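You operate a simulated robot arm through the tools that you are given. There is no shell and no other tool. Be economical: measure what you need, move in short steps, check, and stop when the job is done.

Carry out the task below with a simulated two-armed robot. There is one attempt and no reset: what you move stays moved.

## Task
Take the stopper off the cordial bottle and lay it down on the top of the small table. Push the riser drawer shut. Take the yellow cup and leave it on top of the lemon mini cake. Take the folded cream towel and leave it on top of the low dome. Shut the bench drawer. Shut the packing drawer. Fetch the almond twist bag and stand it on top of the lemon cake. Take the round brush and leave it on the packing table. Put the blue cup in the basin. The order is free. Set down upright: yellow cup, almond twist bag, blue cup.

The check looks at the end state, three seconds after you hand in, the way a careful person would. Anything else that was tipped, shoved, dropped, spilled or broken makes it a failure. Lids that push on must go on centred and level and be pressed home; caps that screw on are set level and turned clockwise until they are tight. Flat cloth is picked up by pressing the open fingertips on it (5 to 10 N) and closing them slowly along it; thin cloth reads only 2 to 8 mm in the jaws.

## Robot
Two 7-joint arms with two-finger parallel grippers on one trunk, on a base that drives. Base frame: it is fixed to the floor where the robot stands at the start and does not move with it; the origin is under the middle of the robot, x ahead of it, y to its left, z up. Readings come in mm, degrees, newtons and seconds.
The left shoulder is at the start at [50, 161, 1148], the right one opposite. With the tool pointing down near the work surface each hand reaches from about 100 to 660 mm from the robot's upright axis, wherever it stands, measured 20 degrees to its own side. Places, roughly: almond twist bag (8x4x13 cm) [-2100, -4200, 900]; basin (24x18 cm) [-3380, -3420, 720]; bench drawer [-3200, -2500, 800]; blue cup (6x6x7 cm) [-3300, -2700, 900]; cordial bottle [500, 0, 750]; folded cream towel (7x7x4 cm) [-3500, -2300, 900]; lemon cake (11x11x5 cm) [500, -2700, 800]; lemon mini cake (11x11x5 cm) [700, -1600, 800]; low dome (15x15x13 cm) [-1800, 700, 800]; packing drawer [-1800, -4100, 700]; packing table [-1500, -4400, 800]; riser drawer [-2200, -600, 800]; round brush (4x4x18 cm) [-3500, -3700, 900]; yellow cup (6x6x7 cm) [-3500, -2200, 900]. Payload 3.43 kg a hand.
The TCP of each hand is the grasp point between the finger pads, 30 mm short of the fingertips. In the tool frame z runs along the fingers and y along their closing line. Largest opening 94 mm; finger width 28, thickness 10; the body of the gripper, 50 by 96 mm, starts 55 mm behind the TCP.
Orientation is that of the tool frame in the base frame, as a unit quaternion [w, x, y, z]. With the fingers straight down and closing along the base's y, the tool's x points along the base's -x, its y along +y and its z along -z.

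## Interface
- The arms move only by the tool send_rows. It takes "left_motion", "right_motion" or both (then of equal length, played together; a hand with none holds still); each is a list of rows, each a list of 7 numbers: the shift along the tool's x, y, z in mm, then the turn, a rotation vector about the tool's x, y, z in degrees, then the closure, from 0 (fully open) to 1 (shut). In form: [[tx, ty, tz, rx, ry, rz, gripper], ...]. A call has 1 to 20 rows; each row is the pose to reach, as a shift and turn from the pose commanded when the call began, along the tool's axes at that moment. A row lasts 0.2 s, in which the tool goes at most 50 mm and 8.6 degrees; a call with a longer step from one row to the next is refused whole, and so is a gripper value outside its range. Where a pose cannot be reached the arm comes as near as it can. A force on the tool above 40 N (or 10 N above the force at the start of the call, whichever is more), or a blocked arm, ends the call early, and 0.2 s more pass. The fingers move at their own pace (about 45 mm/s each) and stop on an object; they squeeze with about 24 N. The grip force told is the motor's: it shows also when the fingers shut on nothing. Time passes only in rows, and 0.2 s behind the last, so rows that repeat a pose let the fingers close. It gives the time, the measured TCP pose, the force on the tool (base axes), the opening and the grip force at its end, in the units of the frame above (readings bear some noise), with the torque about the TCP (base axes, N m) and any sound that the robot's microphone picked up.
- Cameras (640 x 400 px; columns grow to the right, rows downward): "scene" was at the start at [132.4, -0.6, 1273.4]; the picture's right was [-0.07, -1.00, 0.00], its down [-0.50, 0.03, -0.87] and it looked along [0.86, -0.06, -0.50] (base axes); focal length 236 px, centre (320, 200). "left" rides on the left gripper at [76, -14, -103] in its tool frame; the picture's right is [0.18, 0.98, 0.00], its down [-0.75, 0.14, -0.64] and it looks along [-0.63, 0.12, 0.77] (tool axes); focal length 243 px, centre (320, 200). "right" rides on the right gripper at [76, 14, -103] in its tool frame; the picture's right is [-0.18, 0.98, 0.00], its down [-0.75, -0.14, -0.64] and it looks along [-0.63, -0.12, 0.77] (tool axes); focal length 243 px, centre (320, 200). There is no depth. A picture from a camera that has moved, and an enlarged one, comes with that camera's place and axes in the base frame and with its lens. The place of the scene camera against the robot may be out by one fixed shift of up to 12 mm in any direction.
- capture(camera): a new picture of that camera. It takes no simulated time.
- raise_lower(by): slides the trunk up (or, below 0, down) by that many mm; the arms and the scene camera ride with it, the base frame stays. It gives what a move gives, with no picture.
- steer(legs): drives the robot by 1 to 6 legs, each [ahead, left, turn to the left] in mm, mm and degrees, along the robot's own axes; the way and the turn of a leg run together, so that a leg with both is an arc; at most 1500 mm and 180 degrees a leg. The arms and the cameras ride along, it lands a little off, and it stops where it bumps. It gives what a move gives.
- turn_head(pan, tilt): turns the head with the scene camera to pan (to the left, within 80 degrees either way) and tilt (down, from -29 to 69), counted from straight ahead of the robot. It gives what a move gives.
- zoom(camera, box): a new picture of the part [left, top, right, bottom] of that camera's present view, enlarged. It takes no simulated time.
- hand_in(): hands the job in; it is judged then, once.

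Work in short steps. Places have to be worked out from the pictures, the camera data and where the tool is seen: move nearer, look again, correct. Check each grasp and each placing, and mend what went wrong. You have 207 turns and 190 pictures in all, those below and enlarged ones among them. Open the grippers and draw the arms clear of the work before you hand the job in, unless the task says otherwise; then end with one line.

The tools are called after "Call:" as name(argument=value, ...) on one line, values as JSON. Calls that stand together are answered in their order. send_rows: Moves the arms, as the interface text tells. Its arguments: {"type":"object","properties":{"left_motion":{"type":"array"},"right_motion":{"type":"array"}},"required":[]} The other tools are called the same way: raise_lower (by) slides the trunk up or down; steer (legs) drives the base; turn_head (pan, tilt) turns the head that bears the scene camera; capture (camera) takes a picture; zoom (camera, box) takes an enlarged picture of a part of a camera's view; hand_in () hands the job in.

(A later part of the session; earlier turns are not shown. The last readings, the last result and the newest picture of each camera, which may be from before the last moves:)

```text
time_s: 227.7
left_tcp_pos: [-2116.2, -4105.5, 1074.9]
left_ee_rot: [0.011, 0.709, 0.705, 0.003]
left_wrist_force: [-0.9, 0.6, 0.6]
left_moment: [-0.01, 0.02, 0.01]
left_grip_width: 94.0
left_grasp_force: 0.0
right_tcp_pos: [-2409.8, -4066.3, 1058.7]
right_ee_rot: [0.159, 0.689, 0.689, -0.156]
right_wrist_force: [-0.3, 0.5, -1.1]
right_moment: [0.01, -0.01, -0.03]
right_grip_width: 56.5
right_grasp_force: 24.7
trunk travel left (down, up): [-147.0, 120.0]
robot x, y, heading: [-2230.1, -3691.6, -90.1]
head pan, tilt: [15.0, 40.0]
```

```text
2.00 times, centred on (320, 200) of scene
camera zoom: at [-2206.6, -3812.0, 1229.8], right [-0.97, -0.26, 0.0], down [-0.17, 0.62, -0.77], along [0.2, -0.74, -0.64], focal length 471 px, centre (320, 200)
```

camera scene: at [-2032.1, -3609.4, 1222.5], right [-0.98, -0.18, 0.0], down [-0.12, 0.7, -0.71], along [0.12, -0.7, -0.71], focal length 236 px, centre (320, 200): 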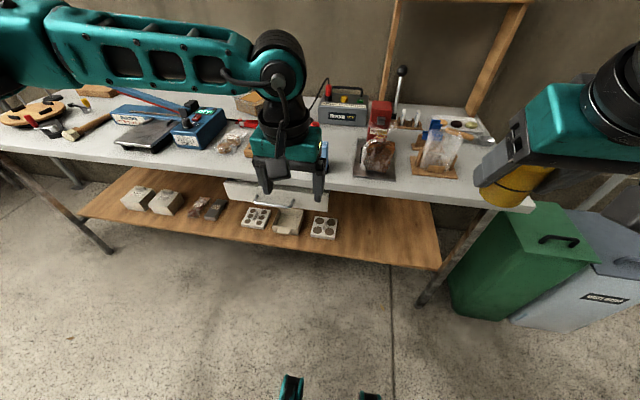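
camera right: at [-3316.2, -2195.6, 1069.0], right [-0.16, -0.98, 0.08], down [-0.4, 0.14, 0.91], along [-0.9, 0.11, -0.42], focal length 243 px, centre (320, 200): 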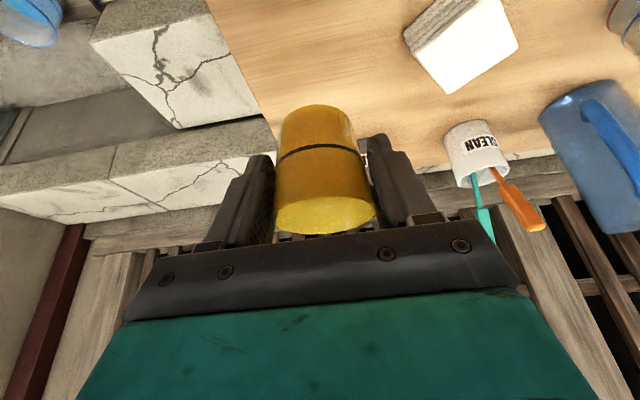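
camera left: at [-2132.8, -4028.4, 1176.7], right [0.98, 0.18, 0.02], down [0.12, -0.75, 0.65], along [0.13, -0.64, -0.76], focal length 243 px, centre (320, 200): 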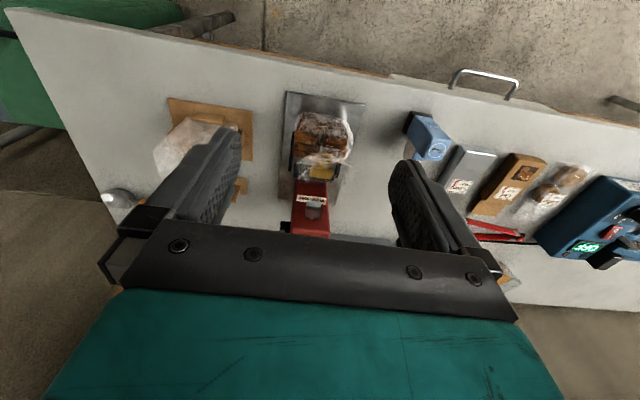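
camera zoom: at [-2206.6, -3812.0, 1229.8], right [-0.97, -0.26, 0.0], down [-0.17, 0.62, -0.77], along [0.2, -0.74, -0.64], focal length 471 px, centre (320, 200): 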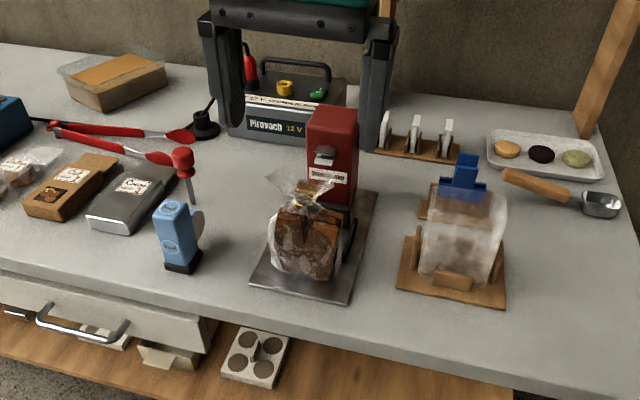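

The bag is at about [−2094, −4176], with the tall red machine close behind. I use a 20° forward tilt to keep the wrist away from the machine, and go to a pre-grasp.

Call:
send_rows(left_motion=[[-7, 7, 24, 0, -7, 0, 0], [-14, 15, 48, 0, -14, 0, 0], [-20, 22, 72, 0, -20, 0, 0], [-20, 22, 72, 0, -20, 0, 0]])

Call:
capture(camera="left")

Call:
zoom(camera="scene", box=[220, 80, 420, 280])

```text
time_s: 228.7
left_tcp_pos: [-2093.2, -4125.8, 1005.2]
left_ee_rot: [0.134, 0.699, 0.692, -0.12]
left_wrist_force: [-0.2, 0.3, 0.1]
left_moment: [0.0, 0.0, -0.02]
left_grip_width: 94.2
left_grasp_force: 0.1
right_tcp_pos: [-2409.2, -4067.1, 1057.8]
right_ee_rot: [0.159, 0.688, 0.69, -0.157]
right_wrist_force: [0.0, -0.5, 0.0]
right_moment: [0.01, 0.0, -0.03]
right_grip_width: 56.2
right_grasp_force: 24.1
trunk travel left (down, up): [-147.0, 120.0]
robot x, y, heading: [-2228.8, -3695.2, -89.8]
head pan, tilt: [15.0, 40.0]
```

```text
76 pictures are left
camera left: at [-2108.6, -4018.7, 1073.5], right [0.99, 0.17, -0.04], down [0.12, -0.48, 0.87], along [0.12, -0.86, -0.49], focal length 243 px, centre (320, 200)
```

left: 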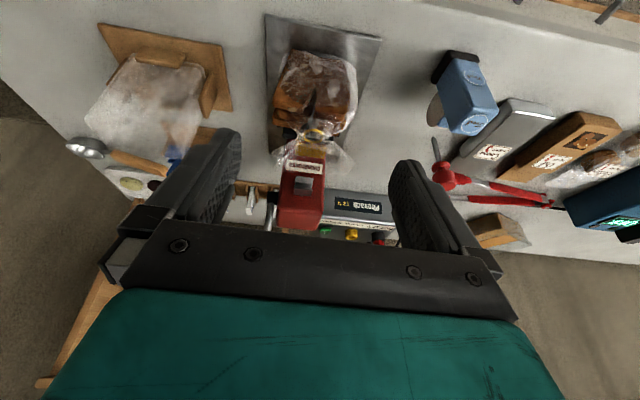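

```text
2.00 times, centred on (320, 180) of scene
camera zoom: at [-2206.6, -3812.0, 1229.8], right [-0.97, -0.26, 0.0], down [-0.17, 0.62, -0.77], along [0.2, -0.74, -0.64], focal length 471 px, centre (320, 240)
```

zoom: 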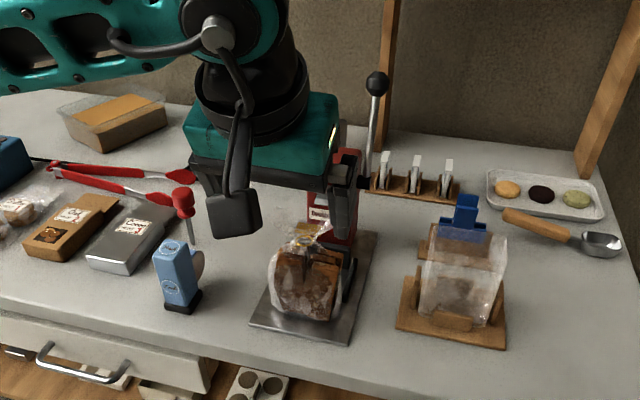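

Aligned: jaw middle and bag middle coincide. Advance 85 mm first and check.

Call:
send_rows(left_motion=[[0, 0, 30, 0, 0, 0, 0], [0, 0, 60, 0, 0, 0, 0], [0, 0, 80, 0, 0, 0, 0], [0, 0, 80, 0, 0, 0, 0]])

Call:
capture(camera="left")

Call:
zoom(camera="scene", box=[260, 130, 380, 250])

```text
time_s: 229.7
left_tcp_pos: [-2090.3, -4154.9, 930.5]
left_ee_rot: [0.133, 0.7, 0.692, -0.12]
left_wrist_force: [-0.3, -0.3, 0.1]
left_moment: [0.0, 0.01, 0.03]
left_grip_width: 94.0
left_grasp_force: 0.1
right_tcp_pos: [-2409.6, -4067.4, 1059.2]
right_ee_rot: [0.159, 0.689, 0.689, -0.157]
right_wrist_force: [-0.1, 0.0, -0.1]
right_moment: [-0.02, -0.01, 0.0]
right_grip_width: 56.2
right_grasp_force: 23.8
trunk travel left (down, up): [-147.0, 120.0]
robot x, y, heading: [-2224.9, -3695.2, -90.2]
head pan, tilt: [15.0, 40.0]
```

```text
74 pictures are left
camera left: at [-2106.9, -4047.8, 999.2], right [0.99, 0.17, -0.04], down [0.12, -0.48, 0.87], along [0.12, -0.86, -0.49], focal length 243 px, centre (320, 200)
```

left: 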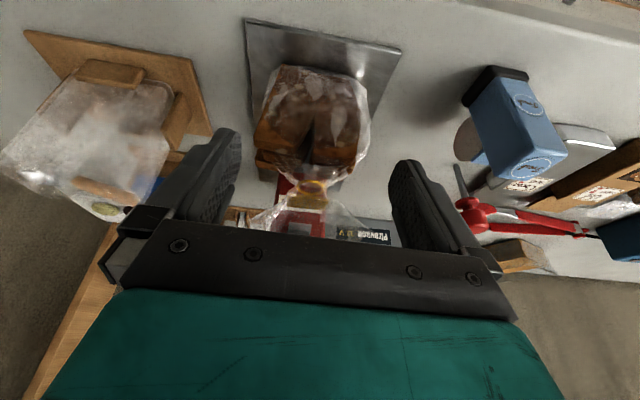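

```text
3.33 times, centred on (320, 190) of scene
camera zoom: at [-2206.5, -3812.0, 1229.8], right [-0.97, -0.26, 0.0], down [-0.17, 0.62, -0.77], along [0.2, -0.74, -0.64], focal length 786 px, centre (320, 233)
```

zoom: 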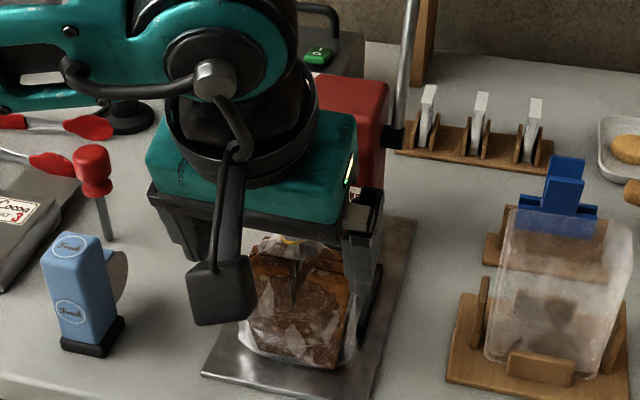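

Good. Advance another 36 mm and close gently.

Call:
send_rows(left_motion=[[-2, -2, 15, 0, 0, 0, 0], [-3, -2, 28, 0, 0, 0, 0], [-3, -2, 36, 0, 0, 0, 0], [-3, -2, 36, 0, 0, 0, 0.1], [-3, -2, 36, 0, 0, 0, 0.2], [-3, -2, 36, 0, 0, 0, 0.4], [-3, -2, 36, 0, 0, 0, 0.7], [-3, -2, 36, 0, 0, 0, 1]])

Call:
capture(camera="left")

```text
time_s: 231.5
left_tcp_pos: [-2091.6, -4170.6, 898.7]
left_ee_rot: [0.132, 0.7, 0.692, -0.119]
left_wrist_force: [-0.1, -0.9, -0.7]
left_moment: [-0.01, -0.04, -0.02]
left_grip_width: 73.8
left_grasp_force: 12.1
right_tcp_pos: [-2409.1, -4067.7, 1059.3]
right_ee_rot: [0.159, 0.689, 0.69, -0.156]
right_wrist_force: [0.0, 0.8, -0.3]
right_moment: [0.0, 0.01, 0.0]
right_grip_width: 56.3
right_grasp_force: 24.2
trunk travel left (down, up): [-147.0, 120.0]
robot x, y, heading: [-2229.7, -3700.5, -89.8]
head pan, tilt: [15.0, 40.0]
```

```text
72 pictures are left
camera left: at [-2108.5, -4063.5, 966.4], right [0.99, 0.17, -0.04], down [0.12, -0.48, 0.87], along [0.12, -0.86, -0.49], focal length 243 px, centre (320, 200)
```

left: 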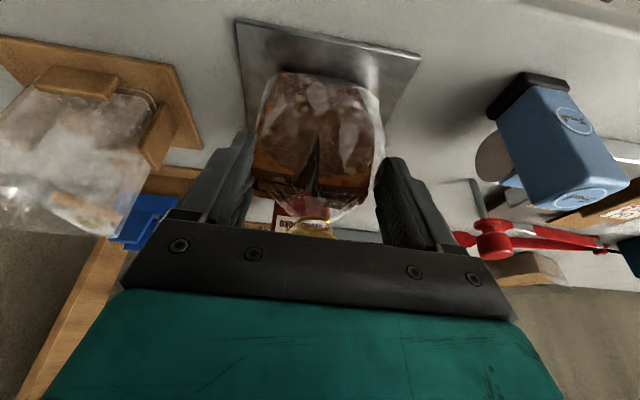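

Fingers have met the bag (74 mm). Hold to firm up, then lift.

Call:
send_rows(left_motion=[[0, 0, 0, 0, 0, 0, 1], [0, 0, 0, 0, 0, 0, 1], [-3, 0, -9, 0, 0, 0, 1], [-10, 0, -28, 0, 0, 0, 1], [-24, 0, -66, 0, 0, 0, 1], [-38, 0, -104, 0, 0, 0, 1], [-38, 0, -104, 0, 0, 0, 1]])

Call:
capture(camera="left")

Call:
zoom(camera="scene", box=[220, 60, 420, 260])

```text
time_s: 233.1
left_tcp_pos: [-2094.1, -4170.5, 1007.6]
left_ee_rot: [0.133, 0.699, 0.692, -0.119]
left_wrist_force: [0.3, 0.4, -1.4]
left_moment: [-0.01, 0.01, 0.02]
left_grip_width: 73.9
left_grasp_force: 12.2
right_tcp_pos: [-2409.1, -4067.1, 1058.8]
right_ee_rot: [0.158, 0.689, 0.69, -0.156]
right_wrist_force: [0.9, 0.5, -0.8]
right_moment: [0.02, 0.05, 0.0]
right_grip_width: 56.2
right_grasp_force: 24.1
trunk travel left (down, up): [-147.0, 120.0]
robot x, y, heading: [-2232.3, -3697.4, -90.3]
head pan, tilt: [15.0, 40.0]
```

```text
71 pictures are left
camera left: at [-2110.3, -4063.6, 1076.2], right [0.99, 0.17, -0.04], down [0.12, -0.48, 0.87], along [0.12, -0.86, -0.49], focal length 243 px, centre (320, 200)
```

left: 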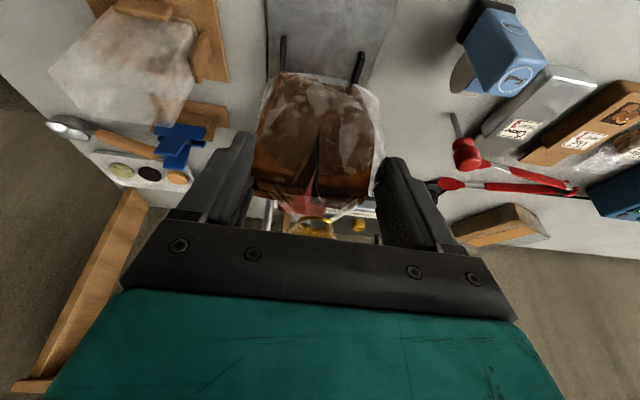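

```text
2.00 times, centred on (320, 160) of scene
camera zoom: at [-2206.5, -3812.1, 1229.8], right [-0.97, -0.26, 0.0], down [-0.17, 0.62, -0.77], along [0.2, -0.74, -0.64], focal length 471 px, centre (320, 280)
```

zoom: 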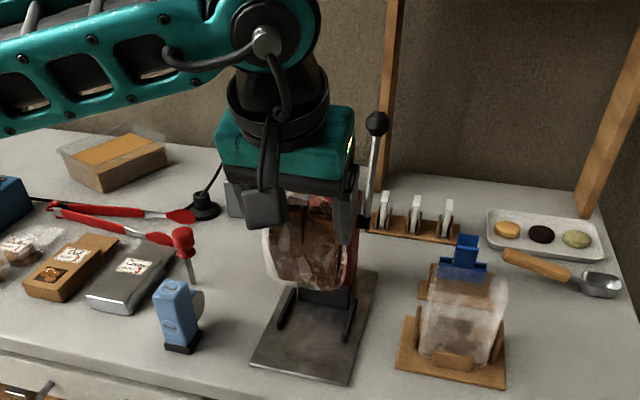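

Bag held upright. I lift a bit more, draw it in, then drive east along the lane and north up the aisle to the lemon cake.

Call:
send_rows(left_motion=[[-14, 0, -38, 0, 0, 0, 1], [-24, 0, -66, 0, 0, 0, 1], [16, 0, -66, 0, 0, 0, 1], [56, 0, -70, 0, 0, 0, 1], [56, 0, -70, 0, 0, 0, 1]])

Call:
steer(legs=[[-130, 0, 0], [0, 0, 90], [1500, 0, 0], [280, 0, 0], [0, 860, 0]])

Call:
turn_head(pan=0, tilt=25)

Call:
capture(camera="scene")

```text
time_s: 234.3
left_tcp_pos: [-2095.7, -4090.8, 1054.3]
left_ee_rot: [0.133, 0.699, 0.693, -0.119]
left_wrist_force: [-0.1, -0.3, -1.1]
left_moment: [0.02, 0.02, -0.04]
left_grip_width: 73.8
left_grasp_force: 12.1
right_tcp_pos: [-2409.0, -4066.9, 1058.6]
right_ee_rot: [0.159, 0.689, 0.689, -0.157]
right_wrist_force: [-0.1, -1.0, -0.5]
right_moment: [-0.02, 0.02, 0.03]
right_grip_width: 56.3
right_grasp_force: 23.7
trunk travel left (down, up): [-147.0, 120.0]
robot x, y, heading: [-2230.6, -3696.3, -90.3]
head pan, tilt: [15.0, 40.0]
```

```text
time_s: 255.5
left_tcp_pos: [-122.5, -2495.0, 1053.4]
left_ee_rot: [0.178, -0.03, 0.983, 0.016]
left_wrist_force: [-0.3, 0.5, -0.6]
left_moment: [-0.01, 0.02, 0.02]
left_grip_width: 74.1
left_grasp_force: 11.7
right_tcp_pos: [-124.1, -2807.2, 1057.7]
right_ee_rot: [0.223, -0.036, 0.974, 0.01]
right_wrist_force: [0.3, -0.3, -0.1]
right_moment: [0.01, 0.01, -0.01]
right_grip_width: 56.2
right_grasp_force: 23.7
trunk travel left (down, up): [-147.0, 120.0]
robot x, y, heading: [-506.8, -2658.4, 4.1]
head pan, tilt: [15.0, 40.0]
```

```text
time_s: 256.3
left_tcp_pos: [-124.4, -2494.8, 1054.4]
left_ee_rot: [0.177, -0.03, 0.984, 0.016]
left_wrist_force: [-0.5, -0.2, 0.2]
left_moment: [0.03, 0.02, 0.01]
left_grip_width: 74.2
left_grasp_force: 12.3
right_tcp_pos: [-123.8, -2807.4, 1058.6]
right_ee_rot: [0.222, -0.036, 0.974, 0.01]
right_wrist_force: [-0.5, -0.8, -0.4]
right_moment: [0.04, 0.0, -0.03]
right_grip_width: 56.5
right_grasp_force: 24.3
trunk travel left (down, up): [-147.0, 120.0]
robot x, y, heading: [-508.0, -2655.6, 3.9]
head pan, tilt: [0.0, 25.0]
```

```text
69 pictures are left
camera scene: at [-373.5, -2641.5, 1253.1], right [0.07, -1.0, 0.0], down [-0.42, -0.03, -0.91], along [0.9, 0.07, -0.42], focal length 236 px, centre (320, 200)
```

scene: 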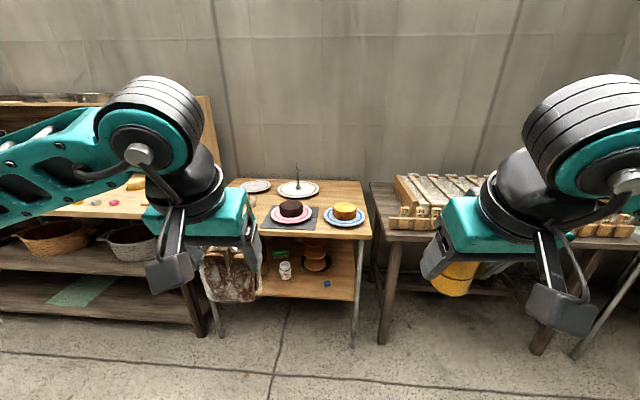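

The lemon cake is at about [460, −2670] on the blue plate. I drive closer, straightening the heading.

Call:
steer(legs=[[0, -170, -4], [460, 0, 0]])

Call:
turn_head(pan=12, tilt=42)

Call:
capture(camera="scene")

Call:
capture(camera="left")

```text
time_s: 260.8
left_tcp_pos: [348.3, -2689.0, 1054.3]
left_ee_rot: [0.179, 0.001, 0.984, 0.011]
left_wrist_force: [0.2, -0.1, -1.1]
left_moment: [0.03, 0.01, 0.01]
left_grip_width: 74.1
left_grasp_force: 12.3
right_tcp_pos: [327.4, -3001.0, 1059.2]
right_ee_rot: [0.223, -0.004, 0.975, 0.003]
right_wrist_force: [0.3, -0.2, -0.4]
right_moment: [-0.04, -0.02, -0.02]
right_grip_width: 56.1
right_grasp_force: 23.8
trunk travel left (down, up): [-147.0, 120.0]
robot x, y, heading: [-46.2, -2827.9, 0.3]
head pan, tilt: [0.0, 25.0]
```

```text
time_s: 261.6
left_tcp_pos: [347.4, -2688.9, 1054.1]
left_ee_rot: [0.179, 0.0, 0.984, 0.011]
left_wrist_force: [-0.7, 0.4, -0.8]
left_moment: [0.01, -0.01, 0.01]
left_grip_width: 73.9
left_grasp_force: 11.9
right_tcp_pos: [327.3, -3000.9, 1058.2]
right_ee_rot: [0.223, -0.005, 0.975, 0.003]
right_wrist_force: [0.2, 0.2, -0.1]
right_moment: [0.03, 0.03, 0.01]
right_grip_width: 56.1
right_grasp_force: 23.7
trunk travel left (down, up): [-147.0, 120.0]
robot x, y, heading: [-42.7, -2824.7, 0.4]
head pan, tilt: [12.0, 42.0]
```

```text
68 pictures are left
camera scene: at [78.6, -2801.7, 1226.9], right [0.22, -0.98, 0.0], down [-0.65, -0.14, -0.74], along [0.73, 0.16, -0.67], focal length 236 px, centre (320, 200)
```

scene: 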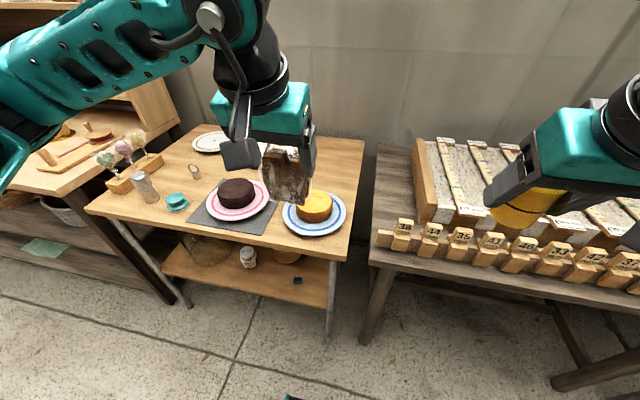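

```text
67 pictures are left
camera left: at [240.4, -2704.7, 1123.0], right [-0.17, 0.98, -0.04], down [0.48, 0.12, 0.87], along [0.86, 0.13, -0.49], focal length 243 px, centre (320, 200)
```

left: 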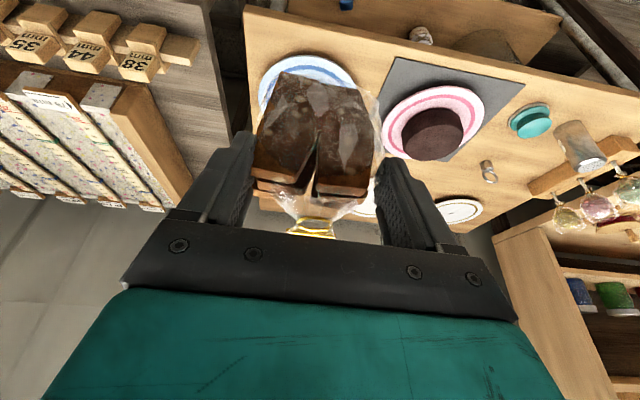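

I zoom on the lemon cake to measure it better.

Call:
zoom(camera="scene", box=[240, 140, 400, 260])

```text
3.33 times, centred on (320, 200) of scene
camera zoom: at [78.6, -2801.7, 1226.9], right [0.22, -0.98, 0.0], down [-0.65, -0.14, -0.74], along [0.73, 0.16, -0.67], focal length 786 px, centre (320, 200)
```

zoom: 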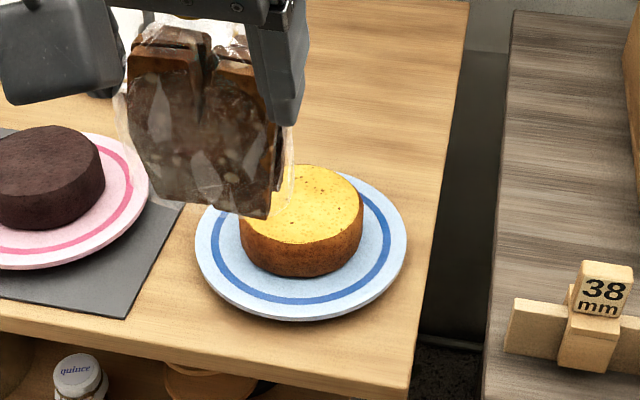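

Depth is uncertain; I take a right-hand camera view for another ray.

Call:
capture(camera="right")

```text
65 pictures are left
camera right: at [215.2, -2988.1, 1116.2], right [0.16, 0.98, 0.08], down [0.4, -0.14, 0.91], along [0.9, -0.11, -0.42], focal length 243 px, centre (320, 200)
```

right: 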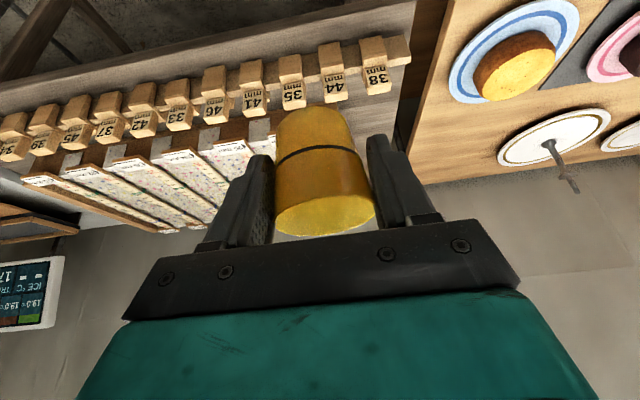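

Three rays agree: cake top centre at [541, −2684, 795]. I drive 60 mm closer and bring the bag over it.

Call:
steer(legs=[[60, 0, 0]])

Call:
send_rows(left_motion=[[-30, 2, 11, 0, 0, 0, 1], [-60, 4, 23, 0, 0, 0, 1], [-90, 5, 34, 0, 0, 0, 1], [-118, 6, 45, 0, 0, 0, 1], [-130, 6, 78, 0, 0, 0, 1], [-142, 6, 111, 0, 0, 0, 1], [-142, 6, 111, 0, 0, 0, 1]])

Call:
zoom(camera="scene", box=[220, 100, 400, 260])

Call:
capture(camera="right")

```text
time_s: 262.6
left_tcp_pos: [407.5, -2687.5, 1054.0]
left_ee_rot: [0.178, 0.001, 0.984, 0.011]
left_wrist_force: [1.1, -0.1, -0.9]
left_moment: [-0.01, 0.06, 0.03]
left_grip_width: 73.9
left_grasp_force: 11.7
right_tcp_pos: [387.5, -3000.4, 1059.0]
right_ee_rot: [0.224, -0.006, 0.975, 0.003]
right_wrist_force: [0.6, -0.3, -0.7]
right_moment: [-0.03, 0.04, 0.04]
right_grip_width: 56.2
right_grasp_force: 23.7
trunk travel left (down, up): [-147.0, 120.0]
robot x, y, heading: [10.7, -2824.3, 0.8]
head pan, tilt: [12.0, 42.0]
```

```text
time_s: 264.2
left_tcp_pos: [580.7, -2680.9, 1002.0]
left_ee_rot: [0.179, 0.0, 0.984, 0.011]
left_wrist_force: [-0.1, 0.3, -1.2]
left_moment: [-0.01, 0.0, -0.02]
left_grip_width: 74.0
left_grasp_force: 12.2
right_tcp_pos: [388.3, -3000.8, 1058.7]
right_ee_rot: [0.223, -0.005, 0.975, 0.003]
right_wrist_force: [0.3, 0.0, -0.7]
right_moment: [-0.02, -0.02, 0.01]
right_grip_width: 56.3
right_grasp_force: 23.6
trunk travel left (down, up): [-147.0, 120.0]
robot x, y, heading: [14.9, -2829.5, 0.6]
head pan, tilt: [12.0, 42.0]
```

```text
2.50 times, centred on (310, 180) of scene
camera zoom: at [138.1, -2801.1, 1226.9], right [0.22, -0.98, 0.0], down [-0.65, -0.15, -0.74], along [0.73, 0.16, -0.67], focal length 589 px, centre (345, 250)
```

zoom: 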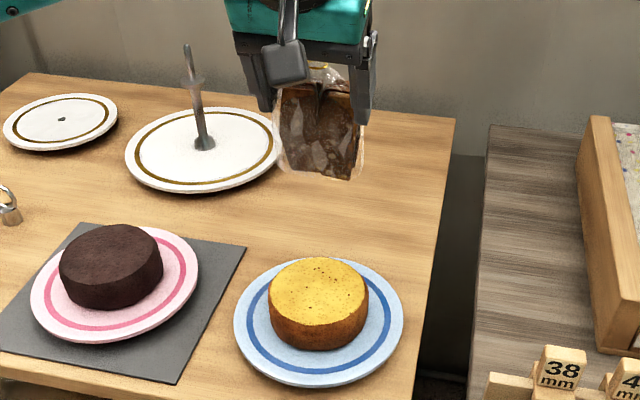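

```text
63 pictures are left
camera right: at [274.8, -2987.4, 1116.2], right [0.15, 0.98, 0.08], down [0.4, -0.14, 0.91], along [0.9, -0.11, -0.42], focal length 243 px, centre (320, 200)
```

right: 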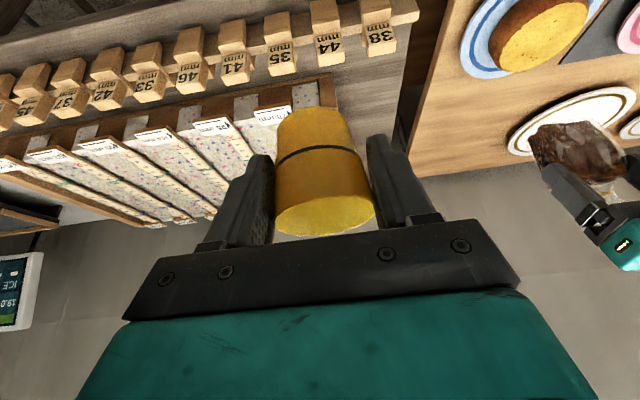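

I overshot forward (sign slip on the descent), but now the cake is clearly visible: [541, −2684]. I move back 44 mm and lower to 20 mm above it.

Call:
send_rows(left_motion=[[20, 0, -8, 0, 0, 0, 1], [41, -1, -16, 0, 0, 0, 1], [52, -1, 14, 0, 0, 0, 1], [64, -1, 44, 0, 0, 0, 1], [76, -1, 75, 0, 0, 0, 1], [76, -1, 75, 0, 0, 0, 1]])

Call:
zoom(camera="scene", box=[220, 100, 400, 260])

Call:
zoom(camera="right", box=[440, 0, 640, 140])

```text
time_s: 265.6
left_tcp_pos: [535.9, -2676.9, 902.2]
left_ee_rot: [0.179, 0.0, 0.984, 0.011]
left_wrist_force: [0.3, 1.4, -0.9]
left_moment: [0.03, 0.02, 0.02]
left_grip_width: 73.9
left_grasp_force: 12.0
right_tcp_pos: [388.0, -2999.9, 1058.2]
right_ee_rot: [0.223, -0.005, 0.975, 0.003]
right_wrist_force: [0.5, -1.0, 0.8]
right_moment: [0.02, -0.03, 0.0]
right_grip_width: 56.6
right_grasp_force: 24.0
trunk travel left (down, up): [-147.0, 120.0]
robot x, y, heading: [16.2, -2827.2, 0.6]
head pan, tilt: [12.0, 42.0]
```

```text
2.50 times, centred on (310, 180) of scene
camera zoom: at [138.1, -2801.1, 1226.9], right [0.22, -0.98, 0.0], down [-0.65, -0.15, -0.74], along [0.73, 0.16, -0.67], focal length 589 px, centre (345, 250)
```

zoom: 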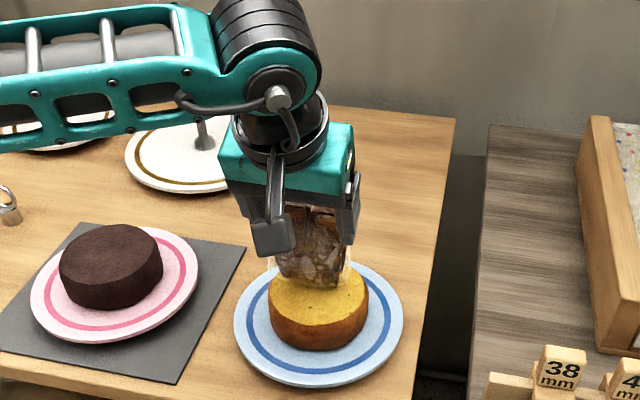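

```text
2.86 times, centred on (540, 70) of right
camera zoom: at [274.8, -2987.4, 1116.2], right [0.15, 0.98, 0.08], down [0.4, -0.14, 0.91], along [0.9, -0.11, -0.42], focal length 693 px, centre (-309, 571)
```

zoom: 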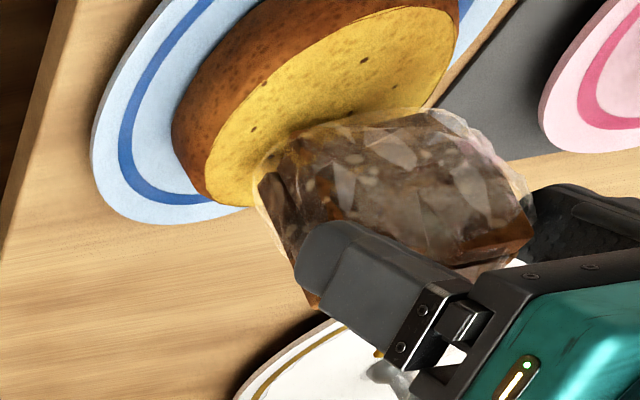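

Nearly centred; I shift 6 mm right and lower slowly to contact.

Call:
send_rows(left_motion=[[2, -6, 4, 0, 0, 0, 1], [3, -6, 8, 0, 0, 0, 1], [4, -6, 11, 0, 0, 0, 1], [5, -6, 13, 0, 0, 0, 1], [5.7, -6, 15, 0, 0, 0, 1], [6.5, -6, 17, 0, 0, 0, 1], [7.2, -6, 19, 0, 0, 0, 1]])

Call:
zoom(camera="scene", box=[260, 150, 380, 260])

```text
time_s: 267.2
left_tcp_pos: [535.2, -2684.8, 883.4]
left_ee_rot: [0.179, 0.001, 0.984, 0.011]
left_wrist_force: [1.3, 1.7, 6.4]
left_moment: [-0.07, -0.05, -0.01]
left_grip_width: 74.4
left_grasp_force: 11.8
right_tcp_pos: [387.1, -3000.1, 1058.6]
right_ee_rot: [0.224, -0.006, 0.975, 0.003]
right_wrist_force: [0.3, -0.2, 0.0]
right_moment: [0.01, -0.01, 0.01]
right_grip_width: 56.1
right_grasp_force: 23.7
trunk travel left (down, up): [-147.0, 120.0]
robot x, y, heading: [11.9, -2827.0, 0.6]
head pan, tilt: [12.0, 42.0]
```

```text
3.64 times, centred on (320, 205) of scene
camera zoom: at [137.6, -2801.1, 1227.0], right [0.22, -0.98, 0.0], down [-0.65, -0.15, -0.74], along [0.73, 0.16, -0.67], focal length 857 px, centre (320, 182)
```

zoom: 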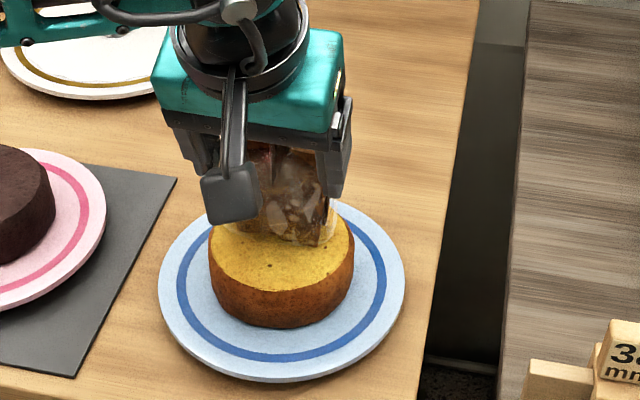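

Contact, but the bag sits about 18 mm behind the cake's middle. I lift 6 mm, shift 17 mm toward me and set down again.

Call:
send_rows(left_motion=[[-2, 0, -6, 0, 0, 0, 1], [6, 0, -9, 0, 0, 0, 1], [14, 0, -12, 0, 0, 0, 1], [15, 0, -9, 0, 0, 0, 1], [16, 0, -6.5, 0, 0, 0, 1], [16.5, 0, -5, 0, 0, 0, 1]])

Call:
zoom(camera="scene", box=[260, 150, 380, 260])

```text
time_s: 268.6
left_tcp_pos: [517.8, -2684.8, 883.7]
left_ee_rot: [0.18, 0.001, 0.984, 0.01]
left_wrist_force: [-1.4, 1.0, 6.5]
left_moment: [-0.08, 0.08, -0.02]
left_grip_width: 73.9
left_grasp_force: 11.4
right_tcp_pos: [387.5, -3000.3, 1059.1]
right_ee_rot: [0.223, -0.005, 0.975, 0.003]
right_wrist_force: [0.3, -0.8, -0.1]
right_moment: [0.01, 0.03, 0.03]
right_grip_width: 56.1
right_grasp_force: 24.2
trunk travel left (down, up): [-147.0, 120.0]
robot x, y, heading: [13.4, -2827.3, 0.8]
head pan, tilt: [12.0, 42.0]
```

```text
3.64 times, centred on (320, 205) of scene
camera zoom: at [137.4, -2801.1, 1227.1], right [0.22, -0.98, 0.0], down [-0.65, -0.15, -0.74], along [0.73, 0.16, -0.67], focal length 857 px, centre (320, 182)
```

zoom: 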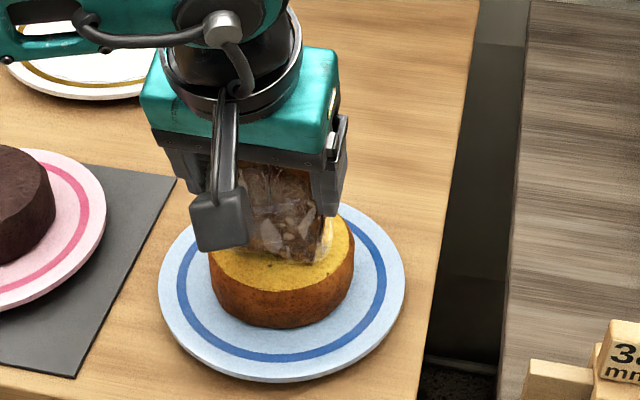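

Well seated. I release slowly and retreat along the fingers.

Call:
send_rows(left_motion=[[0, 0, 0, 0, 0, 0, 0.8], [0, 0, 0, 0, 0, 0, 0.5], [0, 0, 0, 0, 0, 0, 0.2], [0, 0, 0, 0, 0, 0, 0], [0, 0, 0, 0, 0, 0, 0], [0, 0, -15, 0, 0, 0, 0], [0, 0, -35, 0, 0, 0, 0], [0, 0, -65, 0, 0, 0, 0], [0, 0, -105, 0, 0, 0, 0], [0, 0, -150, 0, 0, 0, 0]])

Call:
zoom(camera="scene", box=[220, 100, 400, 260])

```text
time_s: 270.8
left_tcp_pos: [464.4, -2688.4, 1022.4]
left_ee_rot: [0.178, 0.0, 0.984, 0.012]
left_wrist_force: [-0.5, -0.5, -0.1]
left_moment: [0.02, 0.0, -0.01]
left_grip_width: 93.8
left_grasp_force: 0.0
right_tcp_pos: [386.8, -2999.8, 1058.2]
right_ee_rot: [0.223, -0.006, 0.975, 0.003]
right_wrist_force: [0.3, 0.3, -0.3]
right_moment: [-0.01, 0.02, -0.01]
right_grip_width: 56.2
right_grasp_force: 24.0
trunk travel left (down, up): [-147.0, 120.0]
robot x, y, heading: [17.9, -2825.0, 0.6]
head pan, tilt: [12.0, 42.0]
```

```text
2.50 times, centred on (310, 180) of scene
camera zoom: at [137.8, -2801.2, 1226.9], right [0.22, -0.98, 0.0], down [-0.65, -0.15, -0.74], along [0.73, 0.16, -0.67], focal length 589 px, centre (345, 250)
```

zoom: 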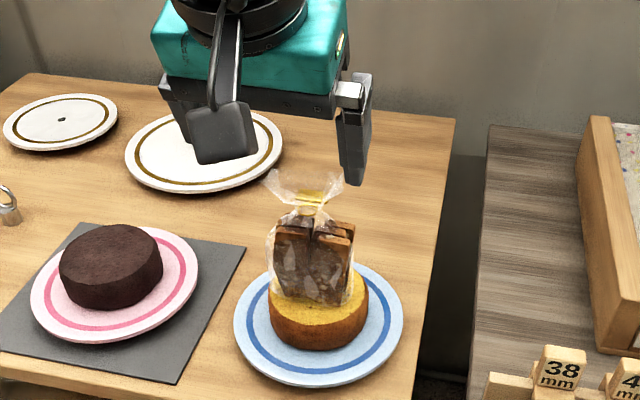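

Bag stands on the lemon cake. Now I back off and go north to the mini cake with the yellow cup.

Call:
steer(legs=[[-420, 0, -0.6], [0, 1400, 0]])

Call:
turn_head(pan=-10, tilt=28)

Call:
capture(camera="scene")

```text
time_s: 285.2
left_tcp_pos: [37.7, -1305.1, 1022.2]
left_ee_rot: [0.179, -0.004, 0.984, 0.011]
left_wrist_force: [0.6, 0.3, -1.0]
left_moment: [-0.02, -0.01, 0.02]
left_grip_width: 93.9
left_grasp_force: 0.0
right_tcp_pos: [-36.9, -1619.4, 1059.3]
right_ee_rot: [0.223, -0.009, 0.975, 0.003]
right_wrist_force: [-0.2, 0.7, -0.3]
right_moment: [-0.02, -0.02, -0.02]
right_grip_width: 56.6
right_grasp_force: 24.2
trunk travel left (down, up): [-147.0, 120.0]
robot x, y, heading: [-409.6, -1445.5, 1.1]
head pan, tilt: [12.0, 42.0]
```

```text
time_s: 286.1
left_tcp_pos: [38.3, -1305.8, 1021.8]
left_ee_rot: [0.179, -0.003, 0.984, 0.011]
left_wrist_force: [-0.1, 0.1, 0.2]
left_moment: [0.0, 0.02, -0.01]
left_grip_width: 94.2
left_grasp_force: 0.0
right_tcp_pos: [-35.8, -1618.9, 1058.3]
right_ee_rot: [0.223, -0.009, 0.975, 0.003]
right_wrist_force: [0.6, 0.0, -0.2]
right_moment: [-0.03, 0.01, -0.01]
right_grip_width: 56.5
right_grasp_force: 23.8
trunk travel left (down, up): [-147.0, 120.0]
robot x, y, heading: [-411.7, -1445.0, 0.9]
head pan, tilt: [-10.0, 28.0]
```

```text
57 pictures are left
camera scene: at [-279.3, -1455.1, 1248.3], right [-0.16, -0.99, 0.0], down [-0.46, 0.07, -0.88], along [0.87, -0.14, -0.47], focal length 236 px, centre (320, 200)
```

scene: 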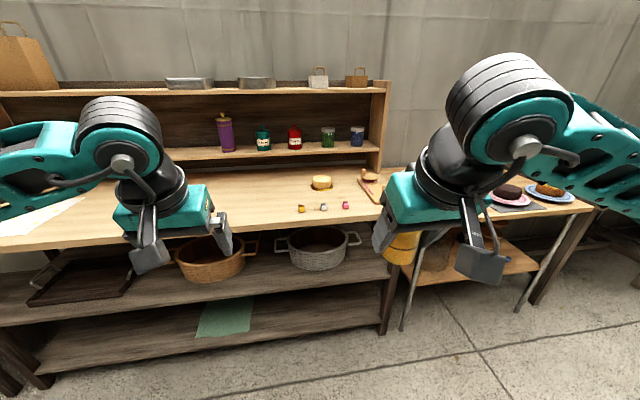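

The mini cake is at about [705, −1617] on the desk. I drive 480 mm forward.

Call:
steer(legs=[[480, 0, -0.9]])

Call:
turn_head(pan=-14, tilt=40)

Call:
zoom(camera="scene", box=[220, 80, 420, 240])

Call:
capture(camera="left")

```text
time_s: 288.9
left_tcp_pos: [523.5, -1305.5, 1021.6]
left_ee_rot: [0.178, 0.003, 0.984, 0.01]
left_wrist_force: [-0.2, 1.0, 0.9]
left_moment: [0.03, 0.01, -0.01]
left_grip_width: 94.1
left_grasp_force: 0.1
right_tcp_pos: [445.4, -1618.7, 1058.6]
right_ee_rot: [0.223, -0.003, 0.975, 0.002]
right_wrist_force: [-0.4, -0.1, 0.9]
right_moment: [0.0, -0.06, 0.01]
right_grip_width: 56.4
right_grasp_force: 23.9
trunk travel left (down, up): [-147.0, 120.0]
robot x, y, heading: [72.9, -1444.5, -0.1]
head pan, tilt: [-10.0, 28.0]
```

```text
time_s: 289.7
left_tcp_pos: [524.2, -1306.3, 1022.8]
left_ee_rot: [0.179, 0.002, 0.984, 0.01]
left_wrist_force: [0.9, 0.1, -0.2]
left_moment: [0.02, 0.01, 0.02]
left_grip_width: 93.8
left_grasp_force: 0.1
right_tcp_pos: [445.6, -1617.9, 1059.2]
right_ee_rot: [0.223, -0.003, 0.975, 0.002]
right_wrist_force: [0.6, -0.3, -0.1]
right_moment: [-0.01, 0.0, 0.0]
right_grip_width: 56.4
right_grasp_force: 23.7
trunk travel left (down, up): [-147.0, 120.0]
robot x, y, heading: [68.8, -1443.1, 0.5]
head pan, tilt: [-14.0, 40.0]
```

```text
2.50 times, centred on (320, 160) of scene
camera zoom: at [197.1, -1455.9, 1229.9], right [-0.24, -0.97, 0.0], down [-0.62, 0.15, -0.77], along [0.74, -0.18, -0.64], focal length 589 px, centre (320, 300)
```

zoom: 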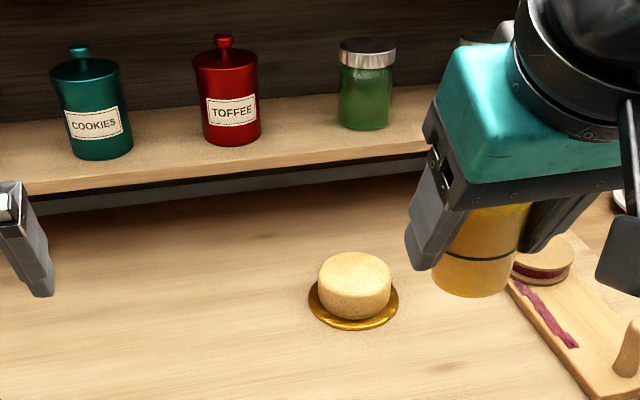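

```text
55 pictures are left
camera left: at [415.4, -1321.9, 1090.7], right [-0.17, 0.98, -0.04], down [0.48, 0.12, 0.87], along [0.86, 0.13, -0.49], focal length 243 px, centre (320, 200)
```

left: 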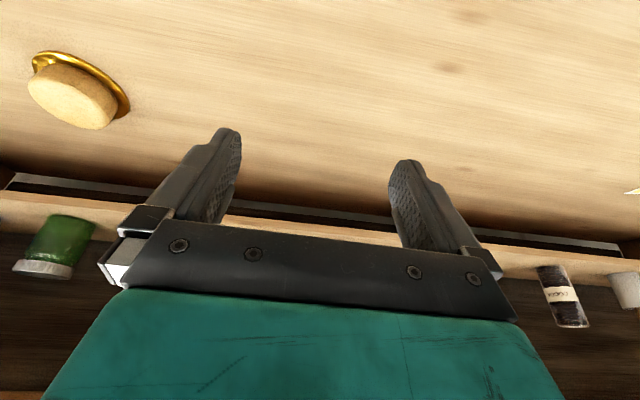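

Mini cake top at about [682, −1612, ~838]. I bring the cup to just above it and look again.

Call:
send_rows(right_motion=[[-25, 1, 30, 0, 0, 0, 1], [-50, 2, 60, 0, 0, 0, 1], [-75, 3, 91, 0, 0, 0, 1], [-100, 4, 121, 0, 0, 0, 1], [-125, 5, 152, 0, 0, 0, 1], [-150, 6, 182, 0, 0, 0, 1], [-150, 6, 182, 0, 0, 0, 1]])

Call:
zoom(camera="scene", box=[250, 110, 410, 240])

Call:
capture(camera="left")

```text
time_s: 291.3
left_tcp_pos: [525.5, -1307.1, 1021.7]
left_ee_rot: [0.179, 0.002, 0.984, 0.011]
left_wrist_force: [0.3, -0.6, -0.1]
left_moment: [0.01, -0.03, 0.01]
left_grip_width: 94.4
left_grasp_force: 0.1
right_tcp_pos: [659.3, -1610.0, 959.8]
right_ee_rot: [0.223, -0.004, 0.975, 0.002]
right_wrist_force: [0.1, -0.9, -0.5]
right_moment: [-0.01, 0.0, 0.01]
right_grip_width: 56.3
right_grasp_force: 24.2
trunk travel left (down, up): [-147.0, 120.0]
robot x, y, heading: [71.9, -1441.4, 0.2]
head pan, tilt: [-14.0, 40.0]
```

```text
3.08 times, centred on (330, 175) of scene
camera zoom: at [197.1, -1456.0, 1229.8], right [-0.24, -0.97, 0.0], down [-0.62, 0.15, -0.77], along [0.74, -0.18, -0.64], focal length 725 px, centre (289, 277)
```

zoom: 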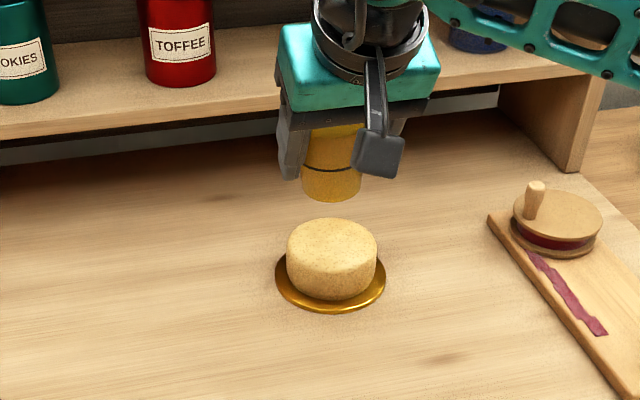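

```text
53 pictures are left
camera left: at [415.3, -1321.9, 1090.7], right [-0.17, 0.98, -0.04], down [0.48, 0.12, 0.87], along [0.86, 0.13, -0.49], focal length 243 px, centre (320, 200)
```

left: 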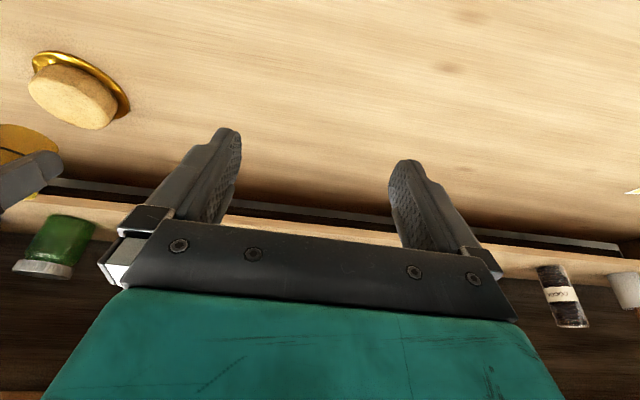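

Using the cup itself as reference, its base is ~45 mm below the TCP. Cake top estimate [688, −1615, 834]; I move over it to 15 mm above and check from both views.

Call:
send_rows(right_motion=[[-13, -3, 6, 0, 0, 0, 1], [-26, -5, 13, 0, 0, 0, 1], [-12, -5, 43, 0, 0, 0, 1], [2, -5, 70, 0, 0, 0, 1], [2, -5, 70, 0, 0, 0, 1]])

Call:
zoom(camera="scene", box=[250, 110, 410, 240])

Call:
zoom(camera="left", box=[0, 20, 200, 200])

```text
time_s: 292.5
left_tcp_pos: [522.6, -1305.9, 1021.6]
left_ee_rot: [0.179, 0.003, 0.984, 0.01]
left_wrist_force: [0.0, -0.3, 0.0]
left_moment: [-0.02, -0.01, 0.0]
left_grip_width: 93.9
left_grasp_force: 0.1
right_tcp_pos: [688.3, -1614.7, 895.7]
right_ee_rot: [0.223, -0.003, 0.975, 0.002]
right_wrist_force: [0.2, 0.2, -0.3]
right_moment: [-0.01, -0.01, 0.0]
right_grip_width: 56.4
right_grasp_force: 24.5
trunk travel left (down, up): [-147.0, 120.0]
robot x, y, heading: [71.7, -1442.7, 0.2]
head pan, tilt: [-14.0, 40.0]
```

```text
3.08 times, centred on (330, 175) of scene
camera zoom: at [197.1, -1455.9, 1229.8], right [-0.24, -0.97, 0.0], down [-0.62, 0.15, -0.77], along [0.74, -0.18, -0.64], focal length 725 px, centre (289, 277)
```

zoom: 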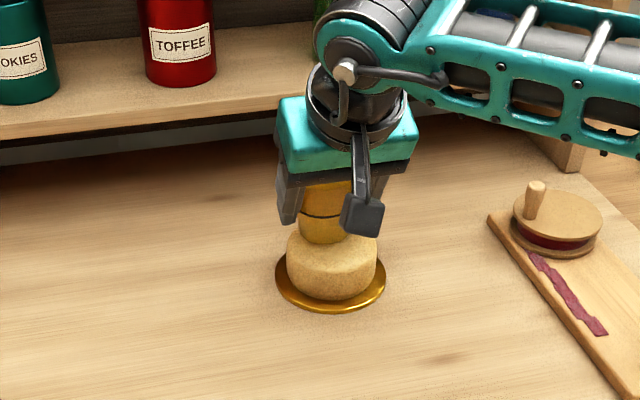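

```text
2.22 times, centred on (100, 110) of left
camera zoom: at [415.3, -1321.9, 1090.7], right [-0.17, 0.98, -0.04], down [0.48, 0.12, 0.87], along [0.86, 0.13, -0.49], focal length 539 px, centre (809, 400)
```

zoom: 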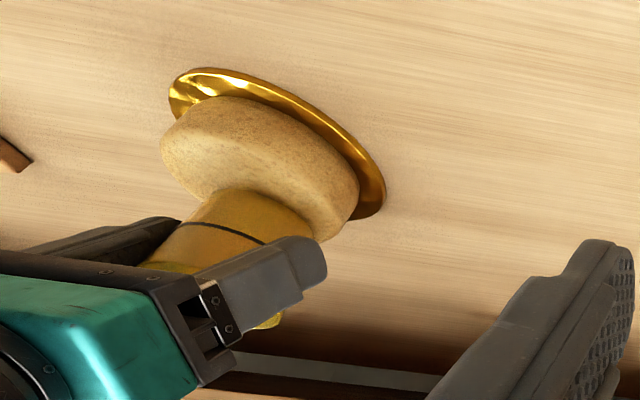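

Both views show it centred within a few mm. I shift 5 mm right, 3 forward and lower slowly to contact.

Call:
send_rows(right_motion=[[-1, -5, 5, 0, 0, 0, 1], [0, -5, 8.5, 0, 0, 0, 1], [1, -5, 11, 0, 0, 0, 1], [2, -5, 13, 0, 0, 0, 1], [3, -5, 15, 0, 0, 0, 1], [4, -5, 17, 0, 0, 0, 1], [5, -5, 19, 0, 0, 0, 1]])

Call:
zoom(camera="scene", box=[250, 110, 410, 240])

```text
time_s: 294.1
left_tcp_pos: [521.8, -1306.1, 1021.6]
left_ee_rot: [0.18, 0.002, 0.984, 0.011]
left_wrist_force: [0.6, 0.1, 0.1]
left_moment: [0.01, 0.01, 0.03]
left_grip_width: 93.9
left_grasp_force: 0.1
right_tcp_pos: [689.1, -1619.3, 876.0]
right_ee_rot: [0.224, -0.003, 0.975, 0.001]
right_wrist_force: [-3.5, -2.3, 12.9]
right_moment: [-0.08, 0.06, -0.01]
right_grip_width: 55.3
right_grasp_force: 23.9
trunk travel left (down, up): [-147.0, 120.0]
robot x, y, heading: [73.4, -1440.4, 0.4]
head pan, tilt: [-14.0, 40.0]
```

```text
3.08 times, centred on (330, 175) of scene
camera zoom: at [195.5, -1455.7, 1229.9], right [-0.24, -0.97, 0.0], down [-0.62, 0.15, -0.77], along [0.75, -0.18, -0.64], focal length 725 px, centre (289, 277)
```

zoom: 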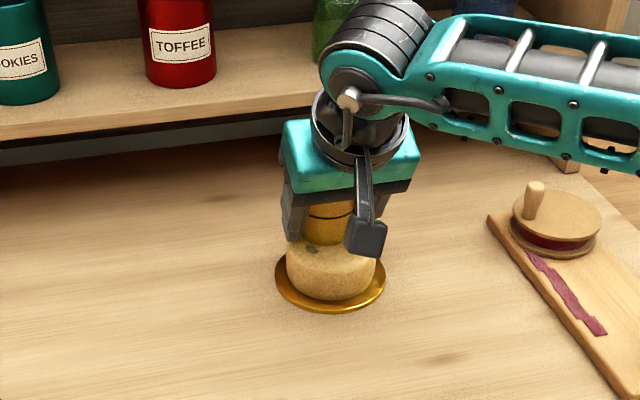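

Contact (13 N). I ease up 1.5 mm, release, and retreat along the fingers.

Call:
send_rows(right_motion=[[-0.6, 0, -1.3, 0, 0, 0, 1], [-0.6, 0, -1.3, 0, 0, 0, 0.7], [-0.6, 0, -1.3, 0, 0, 0, 0.4], [-0.6, 0, -1.3, 0, 0, 0, 0.1], [-0.6, 0, -1.3, 0, 0, 0, 0.1], [-0.6, 0, -20, 0, 0, 0, 0.1], [-0.6, 0, -45, 0, 0, 0, 0.1], [-0.6, 0, -80, 0, 0, 0, 0.1], [-0.6, 0, -120, 0, 0, 0, 0.1], [-0.6, 0, -160, 0, 0, 0, 0.1], [10, 0, -200, 0, 0, 0, 0.1]])

Call:
zoom(camera="scene", box=[250, 110, 410, 240])

```text
time_s: 296.5
left_tcp_pos: [523.4, -1305.7, 1022.5]
left_ee_rot: [0.179, 0.003, 0.984, 0.011]
left_wrist_force: [-1.0, -0.3, -0.6]
left_moment: [0.05, 0.02, 0.0]
left_grip_width: 94.3
left_grasp_force: 0.2
right_tcp_pos: [596.4, -1618.7, 1055.1]
right_ee_rot: [0.224, -0.004, 0.975, 0.002]
right_wrist_force: [0.3, -0.5, 0.4]
right_moment: [0.02, 0.0, 0.02]
right_grip_width: 84.5
right_grasp_force: 0.1
trunk travel left (down, up): [-147.0, 120.0]
robot x, y, heading: [72.2, -1440.6, 0.2]
head pan, tilt: [-14.0, 40.0]
```

```text
3.08 times, centred on (330, 175) of scene
camera zoom: at [196.8, -1455.8, 1229.9], right [-0.24, -0.97, 0.0], down [-0.62, 0.15, -0.77], along [0.74, -0.18, -0.64], focal length 725 px, centre (289, 277)
```

zoom: 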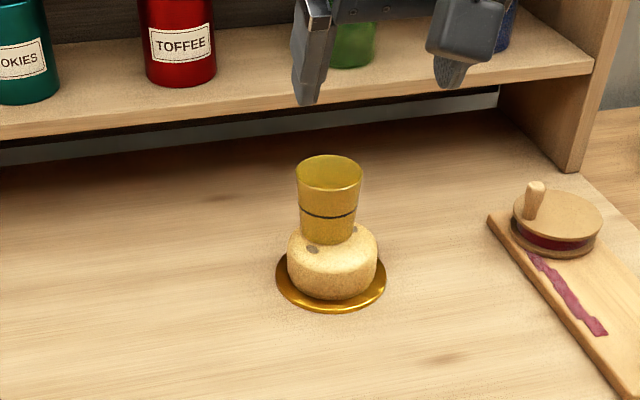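

Yellow cup stands upright on the mini cake. I tuck the arms and drive back around toward the bench for the towel.

Call:
send_rows(left_motion=[[13, 0, -21, 0, 5, 0, 0], [26, 0, -42, 0, 10, 0, 0], [40, 0, -64, 0, 15, 0, 0], [53, 0, -85, 0, 20.5, 0, 0], [53, 0, -85, 0, 20.5, 0, 0]], right_motion=[[27, 0, -30, 0, 6, 0, 0], [54, 0, -60, 0, 13, 0, 0], [82, 0, -90, 0, 19, 0, 0], [109, 0, -119, 0, 25.8, 0, 0], [109, 0, -119, 0, 25.8, 0, 0]])

Call:
steer(legs=[[-430, 0, 0], [0, 0, -90], [1500, 0, 0], [680, 0, 0], [0, 0, -90], [1500, 0, 0]])

```text
time_s: 297.7
left_tcp_pos: [444.4, -1308.0, 1082.8]
left_ee_rot: [-0.001, 0.001, 1.0, 0.012]
left_wrist_force: [0.5, -0.7, 0.0]
left_moment: [0.05, -0.05, 0.0]
left_grip_width: 93.8
left_grasp_force: 0.0
right_tcp_pos: [446.6, -1623.3, 1112.5]
right_ee_rot: [-0.001, -0.004, 1.0, 0.001]
right_wrist_force: [0.0, -0.6, 0.4]
right_moment: [0.01, 0.0, -0.01]
right_grip_width: 94.2
right_grasp_force: 0.1
trunk travel left (down, up): [-147.0, 120.0]
robot x, y, heading: [72.9, -1439.6, 0.1]
head pan, tilt: [-14.0, 40.0]
```

```text
time_s: 325.3
left_tcp_pos: [-2340.6, -3739.3, 1083.0]
left_ee_rot: [0.009, 1.0, -0.012, -0.001]
left_wrist_force: [0.5, -0.2, -0.5]
left_moment: [-0.03, 0.02, 0.02]
left_grip_width: 94.0
left_grasp_force: 0.1
right_tcp_pos: [-2335.9, -3424.0, 1111.6]
right_ee_rot: [0.002, 1.0, -0.008, 0.0]
right_wrist_force: [-0.2, 1.3, -1.1]
right_moment: [0.0, 0.03, 0.02]
right_grip_width: 94.0
right_grasp_force: 0.1
trunk travel left (down, up): [-147.0, 120.0]
robot x, y, heading: [-1965.7, -3613.1, 179.0]
head pan, tilt: [-14.0, 40.0]
```

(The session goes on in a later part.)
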